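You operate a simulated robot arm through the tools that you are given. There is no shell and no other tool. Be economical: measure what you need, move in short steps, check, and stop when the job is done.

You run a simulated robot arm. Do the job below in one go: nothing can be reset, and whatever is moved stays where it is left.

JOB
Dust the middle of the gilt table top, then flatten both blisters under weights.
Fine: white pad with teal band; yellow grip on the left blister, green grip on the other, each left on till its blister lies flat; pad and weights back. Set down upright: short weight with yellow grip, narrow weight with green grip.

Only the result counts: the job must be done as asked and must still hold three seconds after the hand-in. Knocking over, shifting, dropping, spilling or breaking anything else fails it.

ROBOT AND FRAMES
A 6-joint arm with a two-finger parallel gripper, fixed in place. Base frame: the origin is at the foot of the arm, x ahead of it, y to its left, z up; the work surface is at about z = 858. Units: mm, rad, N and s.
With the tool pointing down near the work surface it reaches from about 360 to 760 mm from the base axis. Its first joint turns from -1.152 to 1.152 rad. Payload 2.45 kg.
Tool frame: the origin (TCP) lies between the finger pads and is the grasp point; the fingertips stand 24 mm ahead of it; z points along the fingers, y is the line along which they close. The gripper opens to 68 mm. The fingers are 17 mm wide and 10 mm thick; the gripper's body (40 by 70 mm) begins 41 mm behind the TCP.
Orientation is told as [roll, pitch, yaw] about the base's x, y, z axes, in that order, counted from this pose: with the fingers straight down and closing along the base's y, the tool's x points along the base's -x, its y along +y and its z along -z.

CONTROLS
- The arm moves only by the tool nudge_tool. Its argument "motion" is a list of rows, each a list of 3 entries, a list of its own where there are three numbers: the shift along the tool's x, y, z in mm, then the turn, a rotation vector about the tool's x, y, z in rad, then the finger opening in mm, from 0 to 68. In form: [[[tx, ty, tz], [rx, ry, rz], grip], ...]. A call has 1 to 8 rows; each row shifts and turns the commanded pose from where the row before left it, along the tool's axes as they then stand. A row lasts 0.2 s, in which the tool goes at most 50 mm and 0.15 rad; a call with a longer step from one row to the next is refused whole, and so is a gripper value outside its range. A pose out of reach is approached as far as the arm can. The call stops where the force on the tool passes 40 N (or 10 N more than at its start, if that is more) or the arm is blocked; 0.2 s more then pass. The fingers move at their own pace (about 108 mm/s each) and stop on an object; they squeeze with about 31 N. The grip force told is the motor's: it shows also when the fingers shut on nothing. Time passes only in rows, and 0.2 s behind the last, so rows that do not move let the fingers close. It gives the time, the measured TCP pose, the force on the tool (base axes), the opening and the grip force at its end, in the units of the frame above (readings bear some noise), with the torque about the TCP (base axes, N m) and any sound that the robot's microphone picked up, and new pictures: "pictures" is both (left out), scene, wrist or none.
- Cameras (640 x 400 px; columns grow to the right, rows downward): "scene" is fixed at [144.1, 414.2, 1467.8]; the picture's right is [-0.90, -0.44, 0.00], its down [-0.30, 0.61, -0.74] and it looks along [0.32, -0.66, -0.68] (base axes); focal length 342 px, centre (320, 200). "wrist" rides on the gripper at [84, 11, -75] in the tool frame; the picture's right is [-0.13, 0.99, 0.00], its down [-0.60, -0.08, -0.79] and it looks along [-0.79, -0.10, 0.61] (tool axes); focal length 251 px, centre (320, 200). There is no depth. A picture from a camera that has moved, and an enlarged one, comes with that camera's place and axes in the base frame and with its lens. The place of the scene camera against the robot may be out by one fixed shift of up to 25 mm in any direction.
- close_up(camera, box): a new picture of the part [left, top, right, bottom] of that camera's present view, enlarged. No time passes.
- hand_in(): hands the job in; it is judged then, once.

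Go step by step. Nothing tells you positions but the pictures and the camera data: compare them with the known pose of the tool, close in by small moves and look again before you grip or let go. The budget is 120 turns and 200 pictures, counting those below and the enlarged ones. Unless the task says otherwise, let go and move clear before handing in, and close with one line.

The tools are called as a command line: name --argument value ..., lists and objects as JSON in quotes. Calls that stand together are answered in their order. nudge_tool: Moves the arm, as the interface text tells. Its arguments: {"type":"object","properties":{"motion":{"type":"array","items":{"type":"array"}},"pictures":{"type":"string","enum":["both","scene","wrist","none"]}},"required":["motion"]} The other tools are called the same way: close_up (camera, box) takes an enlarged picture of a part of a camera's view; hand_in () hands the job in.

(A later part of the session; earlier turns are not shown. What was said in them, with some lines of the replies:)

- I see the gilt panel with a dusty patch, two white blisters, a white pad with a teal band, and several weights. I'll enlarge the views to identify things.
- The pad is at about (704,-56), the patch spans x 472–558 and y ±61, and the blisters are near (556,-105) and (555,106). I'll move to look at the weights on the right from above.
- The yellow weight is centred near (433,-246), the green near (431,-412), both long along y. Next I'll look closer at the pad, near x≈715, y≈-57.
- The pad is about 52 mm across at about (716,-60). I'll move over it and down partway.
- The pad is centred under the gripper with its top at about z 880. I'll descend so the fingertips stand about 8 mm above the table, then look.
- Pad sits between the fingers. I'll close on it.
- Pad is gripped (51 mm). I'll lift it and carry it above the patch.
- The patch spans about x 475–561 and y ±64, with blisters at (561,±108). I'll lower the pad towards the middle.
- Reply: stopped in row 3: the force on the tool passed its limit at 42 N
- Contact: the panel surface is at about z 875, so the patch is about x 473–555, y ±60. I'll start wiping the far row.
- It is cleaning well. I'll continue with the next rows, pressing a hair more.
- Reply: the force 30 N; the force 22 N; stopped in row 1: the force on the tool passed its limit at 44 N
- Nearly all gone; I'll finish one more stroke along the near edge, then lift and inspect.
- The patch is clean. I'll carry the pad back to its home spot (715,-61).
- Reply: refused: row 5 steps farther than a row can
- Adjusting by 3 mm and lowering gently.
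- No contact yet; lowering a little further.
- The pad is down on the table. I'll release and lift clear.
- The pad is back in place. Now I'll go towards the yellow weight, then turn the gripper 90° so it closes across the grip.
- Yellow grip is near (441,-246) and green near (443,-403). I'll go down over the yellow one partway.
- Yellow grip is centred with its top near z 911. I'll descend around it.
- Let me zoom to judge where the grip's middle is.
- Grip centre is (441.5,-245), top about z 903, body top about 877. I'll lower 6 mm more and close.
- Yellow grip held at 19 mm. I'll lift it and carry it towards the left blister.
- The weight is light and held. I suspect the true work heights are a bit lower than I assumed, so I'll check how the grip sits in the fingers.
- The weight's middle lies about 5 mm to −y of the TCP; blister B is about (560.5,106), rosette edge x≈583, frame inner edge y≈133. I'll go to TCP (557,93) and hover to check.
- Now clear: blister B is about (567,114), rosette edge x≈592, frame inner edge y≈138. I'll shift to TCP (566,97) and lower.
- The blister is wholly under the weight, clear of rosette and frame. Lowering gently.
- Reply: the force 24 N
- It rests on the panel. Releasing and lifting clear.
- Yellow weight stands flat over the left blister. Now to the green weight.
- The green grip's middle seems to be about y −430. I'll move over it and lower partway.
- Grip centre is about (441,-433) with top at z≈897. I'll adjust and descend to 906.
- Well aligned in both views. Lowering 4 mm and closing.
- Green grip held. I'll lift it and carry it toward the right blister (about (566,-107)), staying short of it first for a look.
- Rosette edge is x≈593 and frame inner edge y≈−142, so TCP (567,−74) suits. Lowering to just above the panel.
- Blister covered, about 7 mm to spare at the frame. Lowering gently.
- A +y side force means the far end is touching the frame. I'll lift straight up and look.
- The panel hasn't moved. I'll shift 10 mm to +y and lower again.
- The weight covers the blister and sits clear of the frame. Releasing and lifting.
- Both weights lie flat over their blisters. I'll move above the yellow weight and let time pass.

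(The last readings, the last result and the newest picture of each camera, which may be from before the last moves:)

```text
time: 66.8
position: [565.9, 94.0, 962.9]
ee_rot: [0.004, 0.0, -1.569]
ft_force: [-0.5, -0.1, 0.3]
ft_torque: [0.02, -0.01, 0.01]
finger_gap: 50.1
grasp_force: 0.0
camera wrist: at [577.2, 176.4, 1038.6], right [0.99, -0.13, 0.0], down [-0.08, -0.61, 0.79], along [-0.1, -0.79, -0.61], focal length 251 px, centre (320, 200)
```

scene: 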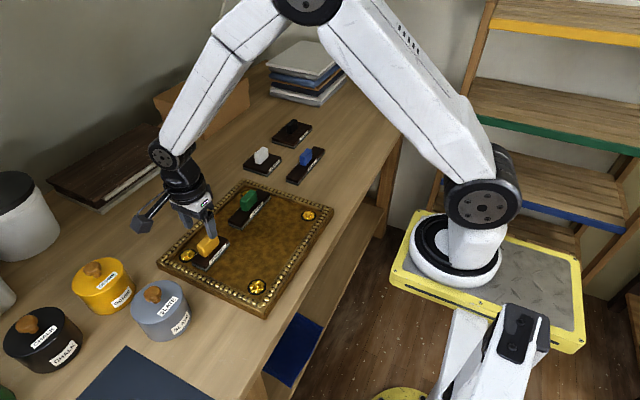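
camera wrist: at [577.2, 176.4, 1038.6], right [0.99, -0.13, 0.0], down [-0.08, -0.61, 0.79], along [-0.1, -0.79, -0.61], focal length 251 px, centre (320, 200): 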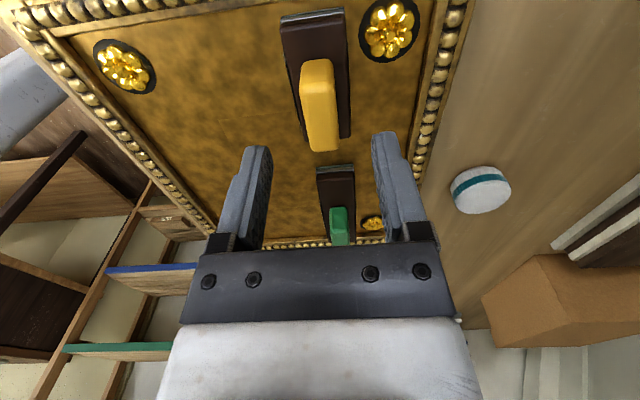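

About 30 s have passed on the yellow one. I'll descend and re-grip it at the same height.

nudge_tool --motion '[[[0, 0, 20], [0, 0, 0], 50], [[0, 0, 17], [0, 0, 0], 50], [[0, 0, 0], [0, 0, 0], 50], [[0, 0, 0], [0, 0, 0], 10], [[0, 0, 0], [0, 0, 0], 10], [[0, 0, 0], [0, 0, 0], 10]]' --pictures "none"

close_up --camera "wrist" --box '[200, 20, 440, 220]'

```text
time: 68.2
position: [566.6, 95.1, 926.2]
ee_rot: [0.001, 0.002, -1.569]
ft_force: [0.0, 0.7, -1.0]
ft_torque: [0.0, 0.01, 0.02]
finger_gap: 19.4
grasp_force: 31.0
```

```text
2.00 times, centred on (320, 120) of wrist
camera zoom: at [578.5, 177.6, 1002.3], right [0.99, -0.13, 0.0], down [-0.08, -0.61, 0.79], along [-0.1, -0.79, -0.61], focal length 503 px, centre (320, 360)
```

zoom: 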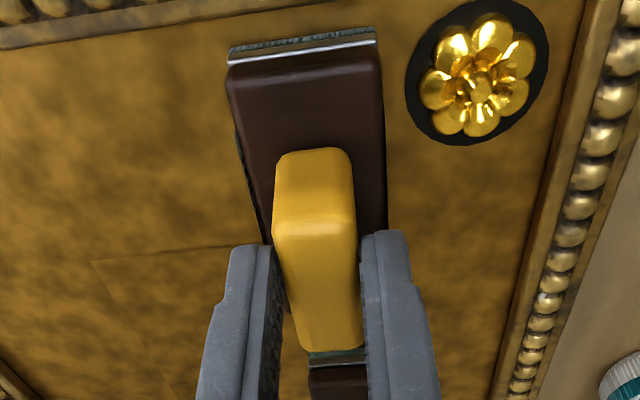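

Gripped. I'll lift and draw back a little to see the blister.

nudge_tool --motion '[[[0, 0, -10], [0, 0, 0], 10], [[0, 0, -25], [0, 0, 0], 10], [[0, 0, -30], [0, 0, 0], 10], [[0, 0, 0], [0, 0, 0], 10]]' --pictures "both"

close_up --camera "scene" --box '[150, 190, 270, 300]'

close_up --camera "wrist" --box '[180, 0, 480, 200]'

```text
time: 69.2
position: [569.0, 95.5, 991.8]
ee_rot: [0.0, 0.0, -1.571]
ft_force: [-0.1, 0.1, -2.2]
ft_torque: [-0.01, 0.01, -0.02]
finger_gap: 19.5
grasp_force: 31.4
camera wrist: at [580.9, 177.5, 1067.2], right [0.99, -0.13, 0.0], down [-0.08, -0.61, 0.79], along [-0.1, -0.79, -0.61], focal length 251 px, centre (320, 200)
```

scene: 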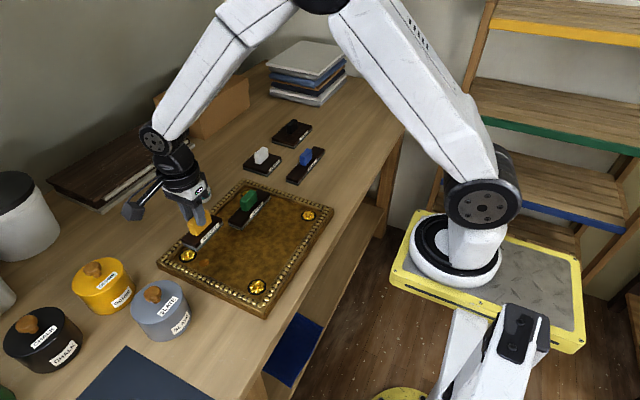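
wrist: 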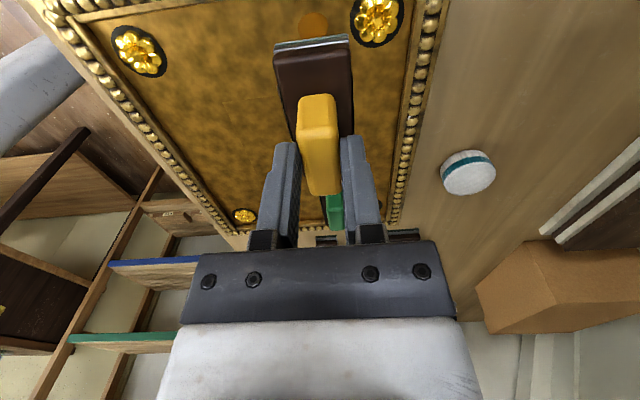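

```text
3.64 times, centred on (210, 245) of scene
camera zoom: at [144.1, 414.2, 1467.8], right [-0.9, -0.44, 0.0], down [-0.3, 0.61, -0.74], along [0.32, -0.66, -0.68], focal length 1243 px, centre (720, 36)
```

zoom: 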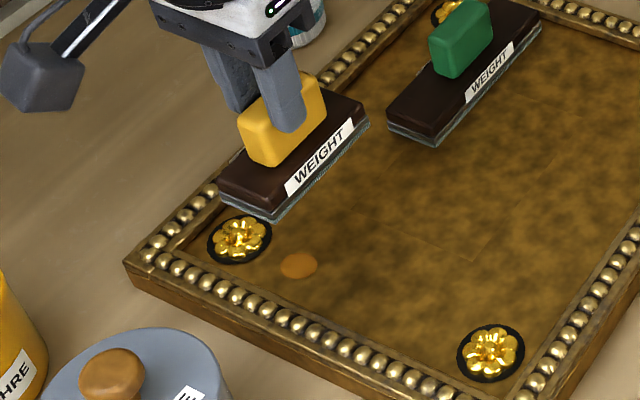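

```text
2.00 times, centred on (330, 100) of wrist
camera zoom: at [580.9, 177.5, 1067.2], right [0.99, -0.13, 0.0], down [-0.08, -0.61, 0.79], along [-0.1, -0.79, -0.61], focal length 503 px, centre (300, 400)
```

zoom: 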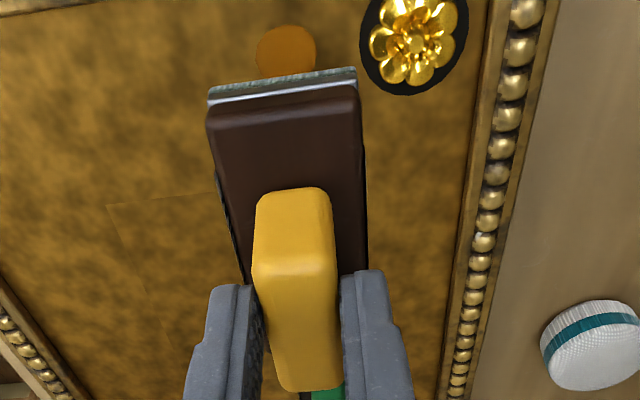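

The left blister is flat. I'll carry the yellow weight back to its home (TCP 441.8,−244.5).

nudge_tool --motion '[[[0, -20, -15], [0, 0, 0], 10], [[-42, -13, 0], [0, 0, 0], 10], [[-42, -13, 0], [0, 0, 0], 10], [[-42, -13, 0], [0, 0, 0], 10], [[-42, -13, 0], [0, 0, 0], 10], [[-42, -13, 0], [0, 0, 0], 10], [[-42, -13, 0], [0, 0, 0], 10], [[-42, -13, 0], [0, 0, 0], 10]]' --pictures "none"

nudge_tool --motion '[[[-45, -13, 0], [0, 0, 0], 10], [[0, 0, 35], [0, 0, 0], 10], [[0, 0, 35], [0, 0, 0], 10], [[0, 0, 0], [0, 0, 0], 10]]' --pictures "both"

```text
time: 71.0
position: [456.9, -197.1, 1006.7]
ee_rot: [0.0, 0.002, -1.565]
ft_force: [-0.5, 0.8, -0.9]
ft_torque: [0.0, 0.01, 0.0]
finger_gap: 19.4
grasp_force: 31.5
```

```text
time: 72.0
position: [443.1, -242.9, 936.2]
ee_rot: [0.003, 0.0, -1.568]
ft_force: [0.0, 0.0, -1.8]
ft_torque: [0.0, -0.01, 0.0]
finger_gap: 19.5
grasp_force: 31.2
camera wrist: at [454.5, -160.7, 1011.0], right [0.99, -0.13, 0.0], down [-0.08, -0.61, 0.79], along [-0.1, -0.79, -0.61], focal length 251 px, centre (320, 200)
```

scene: 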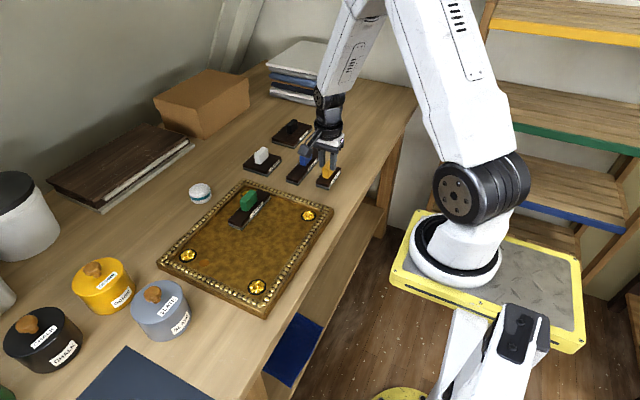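
wrist: 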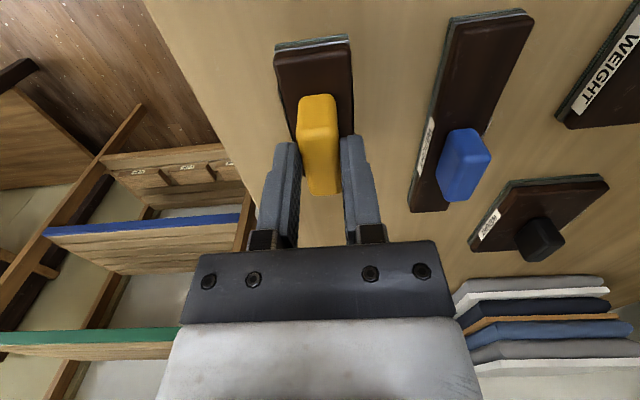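

At home above the spot; lowering.

nudge_tool --motion '[[[-1.5, -1, 10], [0, 0, 0], 10], [[0, 0, 10], [0, 0, 0], 10], [[0, 0, 5], [0, 0, 0], 10], [[0, 0, 1], [0, 0, 0], 10], [[0, 0, 0], [0, 0, 0], 10]]' --pictures "none"

nudge_tool --motion '[[[0, 0, 1], [0, 0, 0], 10], [[0, 0, 0], [0, 0, 0], 10]]' --pictures "none"

nudge_tool --motion '[[[0, 0, 1], [0, 0, 0], 10], [[0, 0, 0], [0, 0, 0], 10]]' --pictures "none"

```text
time: 73.2
position: [443.3, -245.9, 910.0]
ee_rot: [0.0, 0.002, -1.569]
ft_force: [-0.3, 0.4, -1.4]
ft_torque: [0.03, -0.01, 0.0]
finger_gap: 19.6
grasp_force: 31.0
```

```text
time: 73.8
position: [442.3, -242.6, 908.7]
ee_rot: [-0.001, 0.002, -1.568]
ft_force: [0.6, -0.5, -1.7]
ft_torque: [0.01, 0.0, 0.0]
finger_gap: 19.2
grasp_force: 31.3
```

```text
time: 74.4
position: [442.9, -245.0, 909.5]
ee_rot: [0.003, 0.0, -1.568]
ft_force: [-6.2, 9.0, 25.0]
ft_torque: [0.23, 0.19, -0.01]
finger_gap: 19.5
grasp_force: 31.3
```

Contact with the table. Releasing and lifting.

nudge_tool --motion '[[[0, 0, -1], [0, 0, 0], 10], [[0, 0, 0], [0, 0, 0], 45], [[0, 0, 0], [0, 0, 0], 45], [[0, 0, -20], [0, 0, 0], 45], [[0, 0, -40], [0, 0, 0], 50], [[0, 0, -50], [0, 0, 0], 50], [[0, 0, 0], [0, 0, 0], 50]]' --pictures "both"

close_up --camera "scene" --box '[240, 110, 400, 210]'

```text
time: 76.0
position: [441.7, -245.4, 1019.1]
ee_rot: [-0.002, 0.002, -1.569]
ft_force: [-0.3, 0.7, -0.8]
ft_torque: [0.02, 0.02, -0.01]
finger_gap: 50.1
grasp_force: 0.1
camera wrist: at [453.9, -163.4, 1094.6], right [0.99, -0.13, 0.0], down [-0.08, -0.61, 0.79], along [-0.1, -0.79, -0.61], focal length 251 px, centre (320, 200)
```

scene: 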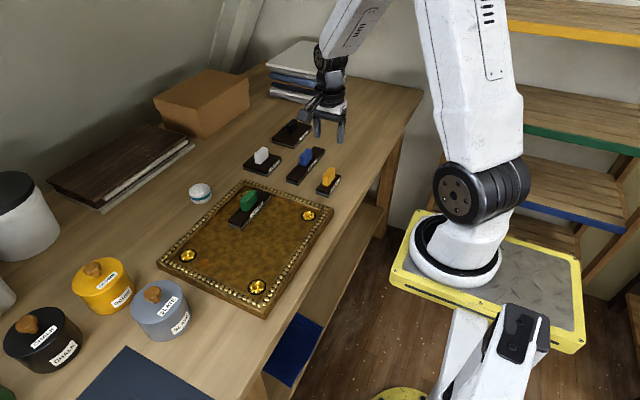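
wrist: 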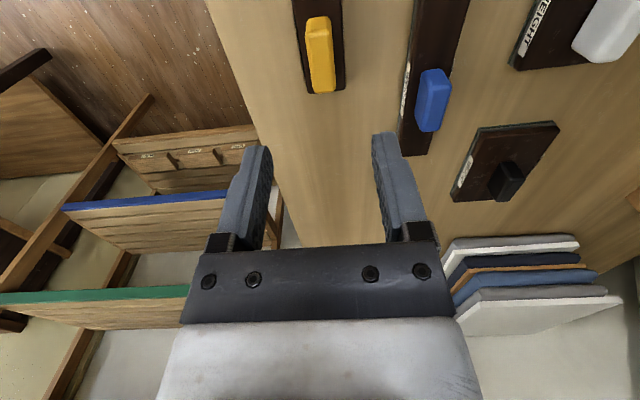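

```text
4.00 times, centred on (320, 160) of scene
camera zoom: at [144.1, 414.2, 1467.8], right [-0.9, -0.44, 0.0], down [-0.3, 0.61, -0.74], along [0.32, -0.66, -0.68], focal length 1367 px, centre (320, 360)
```

zoom: 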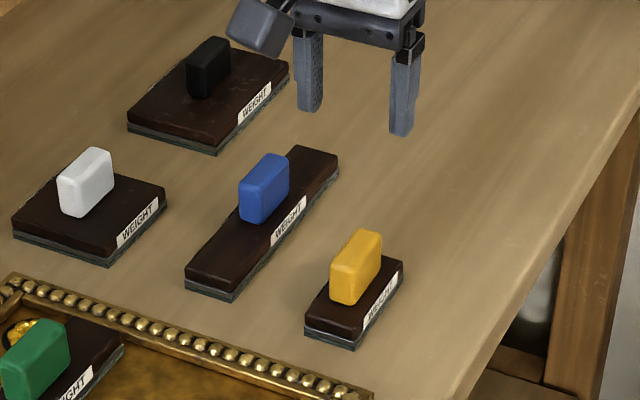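

Yellow is back within ~3 mm. Now over the green weight, letting time pass to match.

nudge_tool --motion '[[[36.5, 25, 0], [0, 0, 0], 50], [[36.5, 25, 0], [0, 0, 0], 50], [[36.5, 25, 0], [0, 0, 0], 50], [[36.5, 25, 0], [0, 0, 0], 50], [[36.5, 25, 0], [0, 0, 0], 50], [[0, 0, 0], [0, 0, 0], 50], [[0, 0, 0], [0, 0, 0], 50], [[0, 0, 0], [0, 0, 0], 50]]' --pictures "none"

nudge_tool --motion '[[[0, 0, 0], [0, 0, 0], 50], [[0, 0, 0], [0, 0, 0], 50], [[0, 0, 0], [0, 0, 0], 50], [[0, 0, 0], [0, 0, 0], 50], [[0, 0, 0], [0, 0, 0], 50], [[0, 0, 0], [0, 0, 0], 50], [[0, 0, 0], [0, 0, 0], 50], [[0, 0, 0], [0, 0, 0], 50]]' --pictures "none"

nudge_tool --motion '[[[0, 0, 0], [0, 0, 0], 50], [[0, 0, 0], [0, 0, 0], 50], [[0, 0, 0], [0, 0, 0], 50], [[0, 0, 0], [0, 0, 0], 50], [[0, 0, 0], [0, 0, 0], 50], [[0, 0, 0], [0, 0, 0], 50], [[0, 0, 0], [0, 0, 0], 50], [[0, 0, 0], [0, 0, 0], 50]]' --pictures "none"

nudge_tool --motion '[[[0, 0, 0], [0, 0, 0], 50], [[0, 0, 0], [0, 0, 0], 50], [[0, 0, 0], [0, 0, 0], 50], [[0, 0, 0], [0, 0, 0], 50], [[0, 0, 0], [0, 0, 0], 50], [[0, 0, 0], [0, 0, 0], 50], [[0, 0, 0], [0, 0, 0], 50], [[0, 0, 0], [0, 0, 0], 50]]' --pictures "none"

nudge_tool --motion '[[[0, 0, 0], [0, 0, 0], 50], [[0, 0, 0], [0, 0, 0], 50], [[0, 0, 0], [0, 0, 0], 50], [[0, 0, 0], [0, 0, 0], 50], [[0, 0, 0], [0, 0, 0], 50], [[0, 0, 0], [0, 0, 0], 50], [[0, 0, 30], [0, 0, 0], 50], [[0, 0, 25], [0, 0, 0], 50]]' --pictures "wrist"

```text
time: 77.8
position: [569.6, -64.9, 1017.1]
ee_rot: [0.0, 0.001, -1.569]
ft_force: [0.0, 0.3, 0.8]
ft_torque: [-0.03, -0.01, 0.0]
finger_gap: 49.6
grasp_force: 0.0
```

```text
time: 79.6
position: [568.6, -63.4, 1017.6]
ee_rot: [-0.001, 0.001, -1.569]
ft_force: [-0.3, -0.4, 0.0]
ft_torque: [0.02, -0.02, 0.01]
finger_gap: 50.1
grasp_force: 0.0
```

```text
time: 81.4
position: [567.7, -64.1, 1018.2]
ee_rot: [-0.002, 0.002, -1.569]
ft_force: [-0.2, -0.4, -0.3]
ft_torque: [-0.03, 0.02, 0.0]
finger_gap: 50.0
grasp_force: 0.1
```

```text
time: 83.2
position: [568.7, -64.3, 1017.4]
ee_rot: [-0.001, 0.002, -1.57]
ft_force: [-0.1, -0.3, -0.3]
ft_torque: [0.0, 0.02, -0.03]
finger_gap: 50.1
grasp_force: 0.1
```

```text
time: 85.0
position: [568.8, -65.0, 962.3]
ee_rot: [0.001, 0.001, -1.57]
ft_force: [0.0, 0.1, 0.4]
ft_torque: [0.02, 0.03, -0.03]
finger_gap: 50.2
grasp_force: 0.0
camera wrist: at [580.9, 18.3, 1037.5], right [0.99, -0.13, 0.0], down [-0.08, -0.61, 0.79], along [-0.1, -0.79, -0.61], focal length 251 px, centre (320, 200)
```

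wrist: 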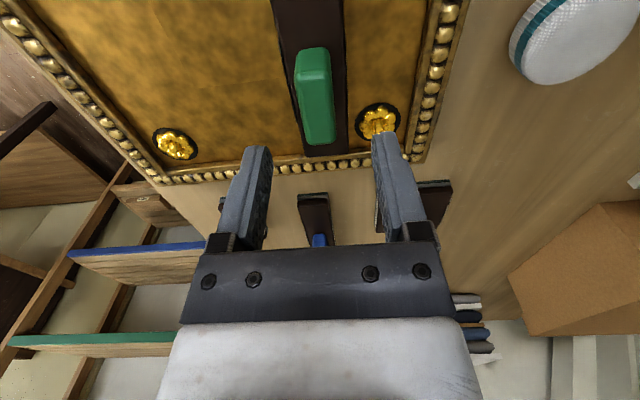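

Slight correction, then descend and grip the green.

nudge_tool --motion '[[[2, -2.5, 18], [0, 0, 0], 46], [[0, 0, 20], [0, 0, 0], 46], [[0, 0, 0], [0, 0, 0], 46], [[0, 0, 0], [0, 0, 0], 10], [[0, 0, 0], [0, 0, 0], 10], [[0, 0, 0], [0, 0, 0], 10]]' --pictures "none"

close_up --camera "wrist" --box '[200, 20, 440, 220]'

nudge_tool --motion '[[[0, 0, -10], [0, 0, 0], 10], [[0, 0, -30], [0, 0, 0], 10], [[0, 0, -30], [0, 0, 0], 10], [[0, 0, 0], [0, 0, 0], 10]]' --pictures "both"

close_up --camera "scene" --box '[190, 150, 320, 260]'

```text
time: 86.4
position: [564.0, -61.5, 924.3]
ee_rot: [0.0, 0.002, -1.569]
ft_force: [0.1, -0.1, -0.1]
ft_torque: [-0.11, -0.04, 0.01]
finger_gap: 19.5
grasp_force: 31.3
```

```text
2.00 times, centred on (320, 120) of wrist
camera zoom: at [576.4, 21.4, 1000.8], right [0.99, -0.13, 0.0], down [-0.08, -0.61, 0.79], along [-0.1, -0.79, -0.61], focal length 503 px, centre (320, 360)
```

zoom: 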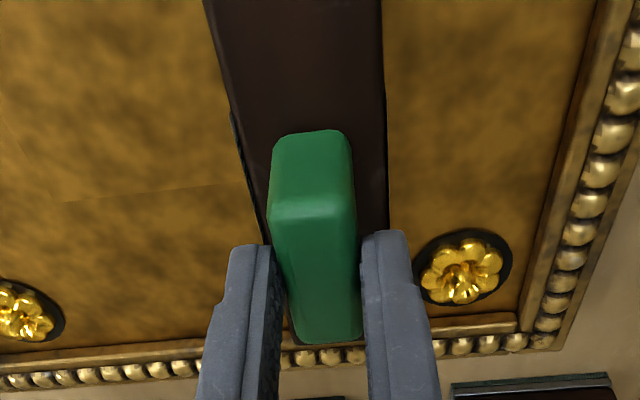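

```text
time: 87.4
position: [565.3, -59.4, 994.4]
ee_rot: [0.0, 0.002, -1.568]
ft_force: [-1.0, 1.0, -2.2]
ft_torque: [0.02, -0.01, -0.01]
finger_gap: 19.9
grasp_force: 31.0
camera wrist: at [576.6, 23.0, 1069.6], right [0.99, -0.13, 0.0], down [-0.08, -0.61, 0.79], along [-0.1, -0.79, -0.61], focal length 251 px, centre (320, 200)
```

scene: 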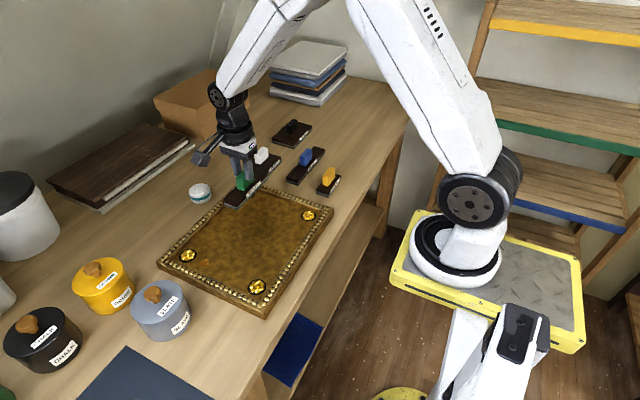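
wrist: 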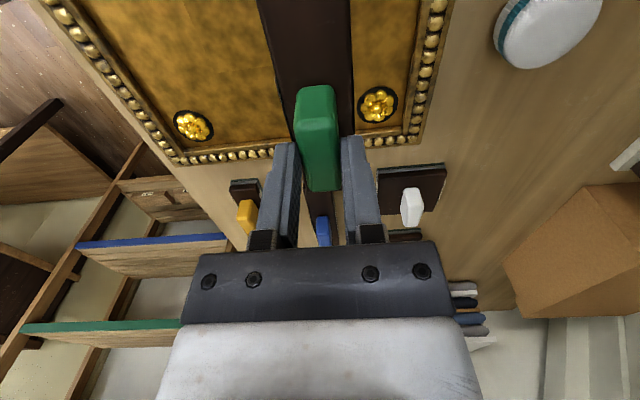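

```text
3.64 times, centred on (255, 205) of scene
camera zoom: at [144.1, 414.2, 1467.8], right [-0.9, -0.44, 0.0], down [-0.3, 0.61, -0.74], along [0.32, -0.66, -0.68], focal length 1243 px, centre (556, 182)
```

zoom: 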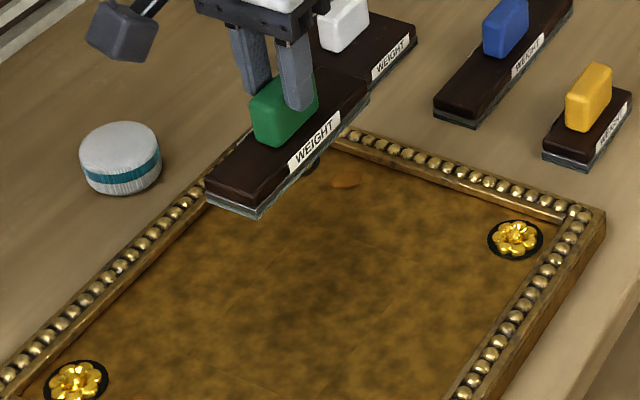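

The right blister looks flat too; let me check closely.

close_up --camera "scene" --box '[244, 185, 284, 215]'

close_up --camera "scene" --box '[184, 248, 224, 278]'

```text
13.33 times, centred on (264, 200) of scene
camera zoom: at [144.1, 414.2, 1467.8], right [-0.9, -0.44, 0.0], down [-0.3, 0.61, -0.74], along [0.32, -0.66, -0.68], focal length 4557 px, centre (1067, 200)
```

zoom: 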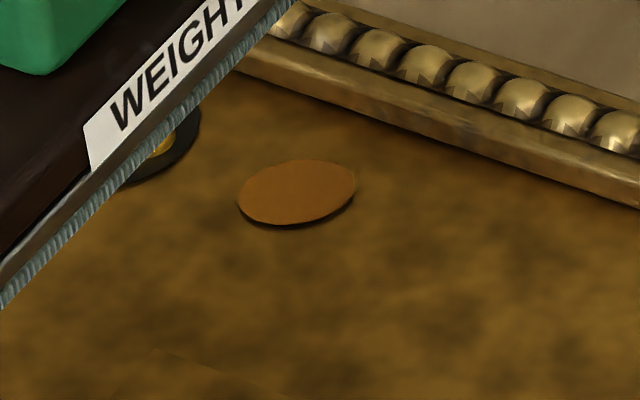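

```text
13.33 times, centred on (204, 263) of scene
camera zoom: at [144.1, 414.2, 1467.8], right [-0.9, -0.44, 0.0], down [-0.3, 0.61, -0.74], along [0.32, -0.66, -0.68], focal length 4557 px, centre (1867, -640)
```

zoom: 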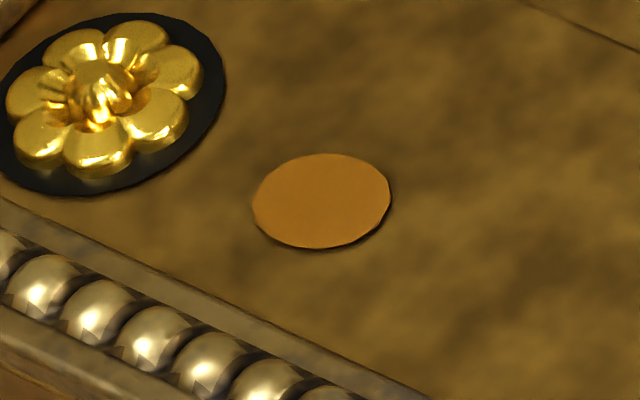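

Both blisters lie flat. Carrying the green weight home (TCP 439.5,−434.3).

nudge_tool --motion '[[[-41, -14, 0], [0, 0, 0], 10], [[-41, -14, 0], [0, 0, 0], 10], [[-41, -14, 0], [0, 0, 0], 10], [[-41, -14, 0], [0, 0, 0], 10], [[-41, -14, 0], [0, 0, 0], 10], [[-41, -14, 0], [0, 0, 0], 10], [[-41, -14, 0], [0, 0, 0], 10], [[-41, -14, 0], [0, 0, 0], 10]]' --pictures "none"

nudge_tool --motion '[[[-45, -13, 0], [0, 0, 0], 10], [[0, 0, 30], [0, 0, 0], 10], [[0, 0, 30], [0, 0, 0], 10], [[0, 0, 0], [0, 0, 0], 10], [[0, 0, 0], [0, 0, 0], 10]]' --pictures "both"

nudge_tool --motion '[[[0, 0, 0], [0, 0, 0], 10]]' --pictures "none"

```text
time: 89.2
position: [454.1, -391.4, 997.3]
ee_rot: [0.0, 0.005, -1.566]
ft_force: [-0.9, 0.2, -2.7]
ft_torque: [0.02, 0.01, 0.01]
finger_gap: 19.7
grasp_force: 31.4
```

```text
time: 90.4
position: [440.3, -435.3, 935.4]
ee_rot: [0.0, 0.001, -1.57]
ft_force: [0.9, -1.3, -2.7]
ft_torque: [0.05, -0.01, -0.03]
finger_gap: 19.7
grasp_force: 30.7
camera wrist: at [452.4, -353.6, 1011.3], right [0.99, -0.13, 0.0], down [-0.08, -0.61, 0.79], along [-0.1, -0.79, -0.61], focal length 251 px, centre (320, 200)
```

scene: 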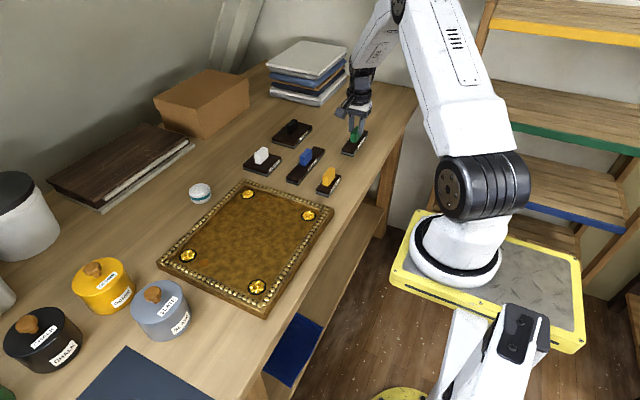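
wrist: 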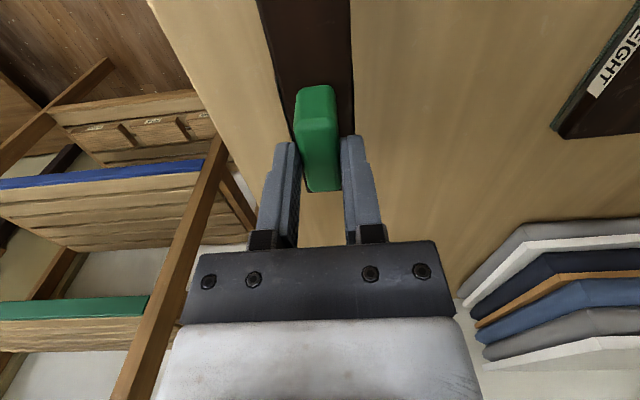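

```text
time: 90.8
position: [441.2, -435.5, 935.6]
ee_rot: [0.0, 0.003, -1.569]
ft_force: [0.0, -0.6, -3.0]
ft_torque: [0.03, 0.02, 0.02]
finger_gap: 19.5
grasp_force: 31.1
```

Above home; lowering gently.

nudge_tool --motion '[[[0.5, -1, 12], [0, 0, 0], 10], [[0, 0, 10], [0, 0, 0], 10], [[0, 0, 4], [0, 0, 0], 10], [[0, 0, 1], [0, 0, 0], 10], [[0, 0, 0], [0, 0, 0], 10]]' --pictures "none"

nudge_tool --motion '[[[0, 0, 1], [0, 0, 0], 10], [[0, 0, 0], [0, 0, 0], 10]]' --pictures "none"

nudge_tool --motion '[[[0, 0, 1], [0, 0, 0], 10], [[0, 0, 0], [0, 0, 0], 10]]' --pictures "none"

```text
time: 92.0
position: [439.8, -436.0, 907.3]
ee_rot: [-0.001, 0.001, -1.57]
ft_force: [0.3, 0.2, -2.0]
ft_torque: [0.04, -0.02, 0.0]
finger_gap: 19.6
grasp_force: 31.2
```

```text
time: 92.6
position: [441.0, -433.5, 907.2]
ee_rot: [0.0, 0.003, -1.569]
ft_force: [-1.0, -0.5, -2.5]
ft_torque: [0.03, 0.01, 0.02]
finger_gap: 19.3
grasp_force: 31.0
```

```text
time: 93.2
position: [440.7, -434.8, 907.7]
ee_rot: [0.001, 0.002, -1.569]
ft_force: [-4.4, 1.2, 11.1]
ft_torque: [0.63, 0.18, 0.13]
finger_gap: 19.8
grasp_force: 31.0
```

Contact. Releasing and lifting clear.

nudge_tool --motion '[[[0, 0, -0.4], [0, 0, 0], 10], [[0, 0, 0], [0, 0, 0], 45], [[0, 0, 0], [0, 0, 0], 45], [[0, 0, -20], [0, 0, 0], 45], [[0, 0, -40], [0, 0, 0], 50], [[0, 0, -50], [0, 0, 0], 50], [[40, 10, -10], [0, 0, 0], 50], [[0, 0, 0], [0, 0, 0], 50]]' --pictures "both"

close_up --camera "scene" --box '[240, 110, 400, 210]'

close_up --camera "scene" --box '[150, 170, 340, 320]'

```text
time: 95.0
position: [450.3, -396.5, 1029.2]
ee_rot: [0.0, 0.002, -1.569]
ft_force: [-0.1, -0.2, -0.6]
ft_torque: [-0.03, 0.0, -0.01]
finger_gap: 50.0
grasp_force: 0.1
camera wrist: at [462.0, -311.6, 1105.0], right [0.99, -0.13, 0.0], down [-0.08, -0.61, 0.79], along [-0.1, -0.79, -0.61], focal length 251 px, centre (320, 200)
```

scene: 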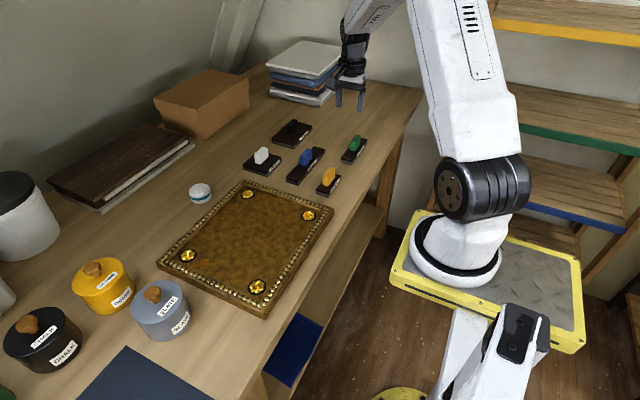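
wrist: 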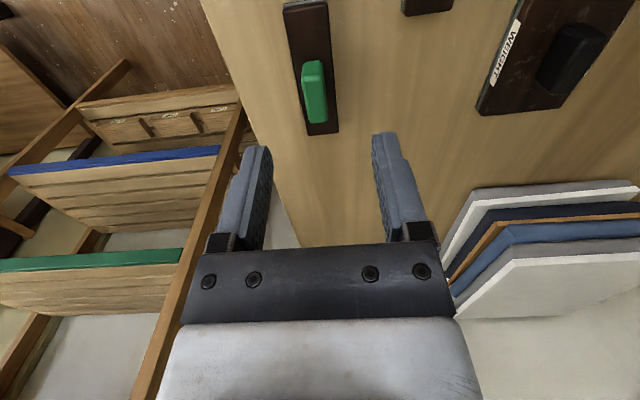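

```text
4.00 times, centred on (320, 160) of scene
camera zoom: at [144.1, 414.2, 1467.8], right [-0.9, -0.44, 0.0], down [-0.3, 0.61, -0.74], along [0.32, -0.66, -0.68], focal length 1367 px, centre (320, 360)
```

zoom: 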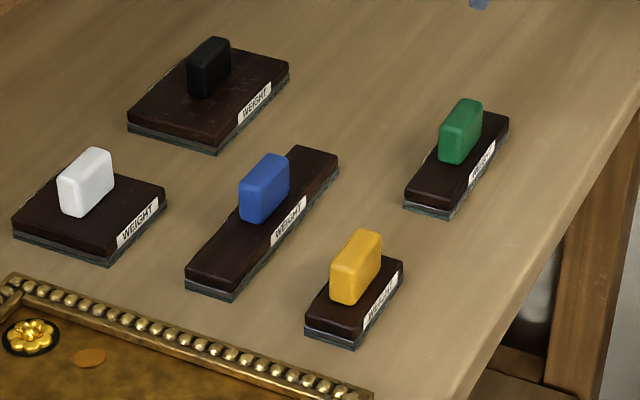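

```text
2.67 times, centred on (245, 245) of scene
camera zoom: at [144.1, 414.2, 1467.8], right [-0.9, -0.44, 0.0], down [-0.3, 0.61, -0.74], along [0.32, -0.66, -0.68], focal length 911 px, centre (520, 80)
```

zoom: 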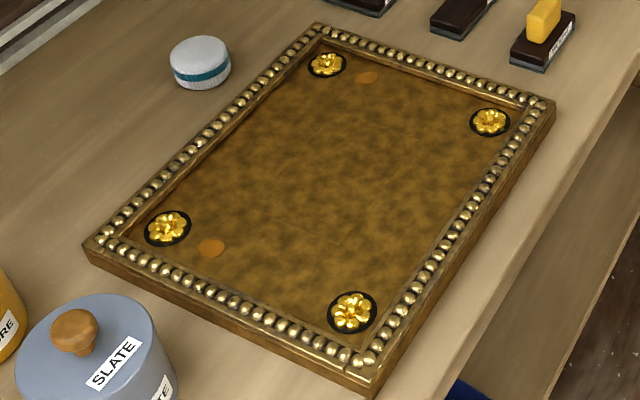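

The panel top is clean, both blisters are flat, and the pad and weights are back upright with nothing else moved. Handing in.

hand_in

```text
The job is handed in.
```

The middle of the table top is dusted and both blisters lie flat. The pad and both weights are back upright, with the yellow one about 3 mm off its original spot; the green weight brushed the inner frame once while being placed, but the panel didn't visibly move.
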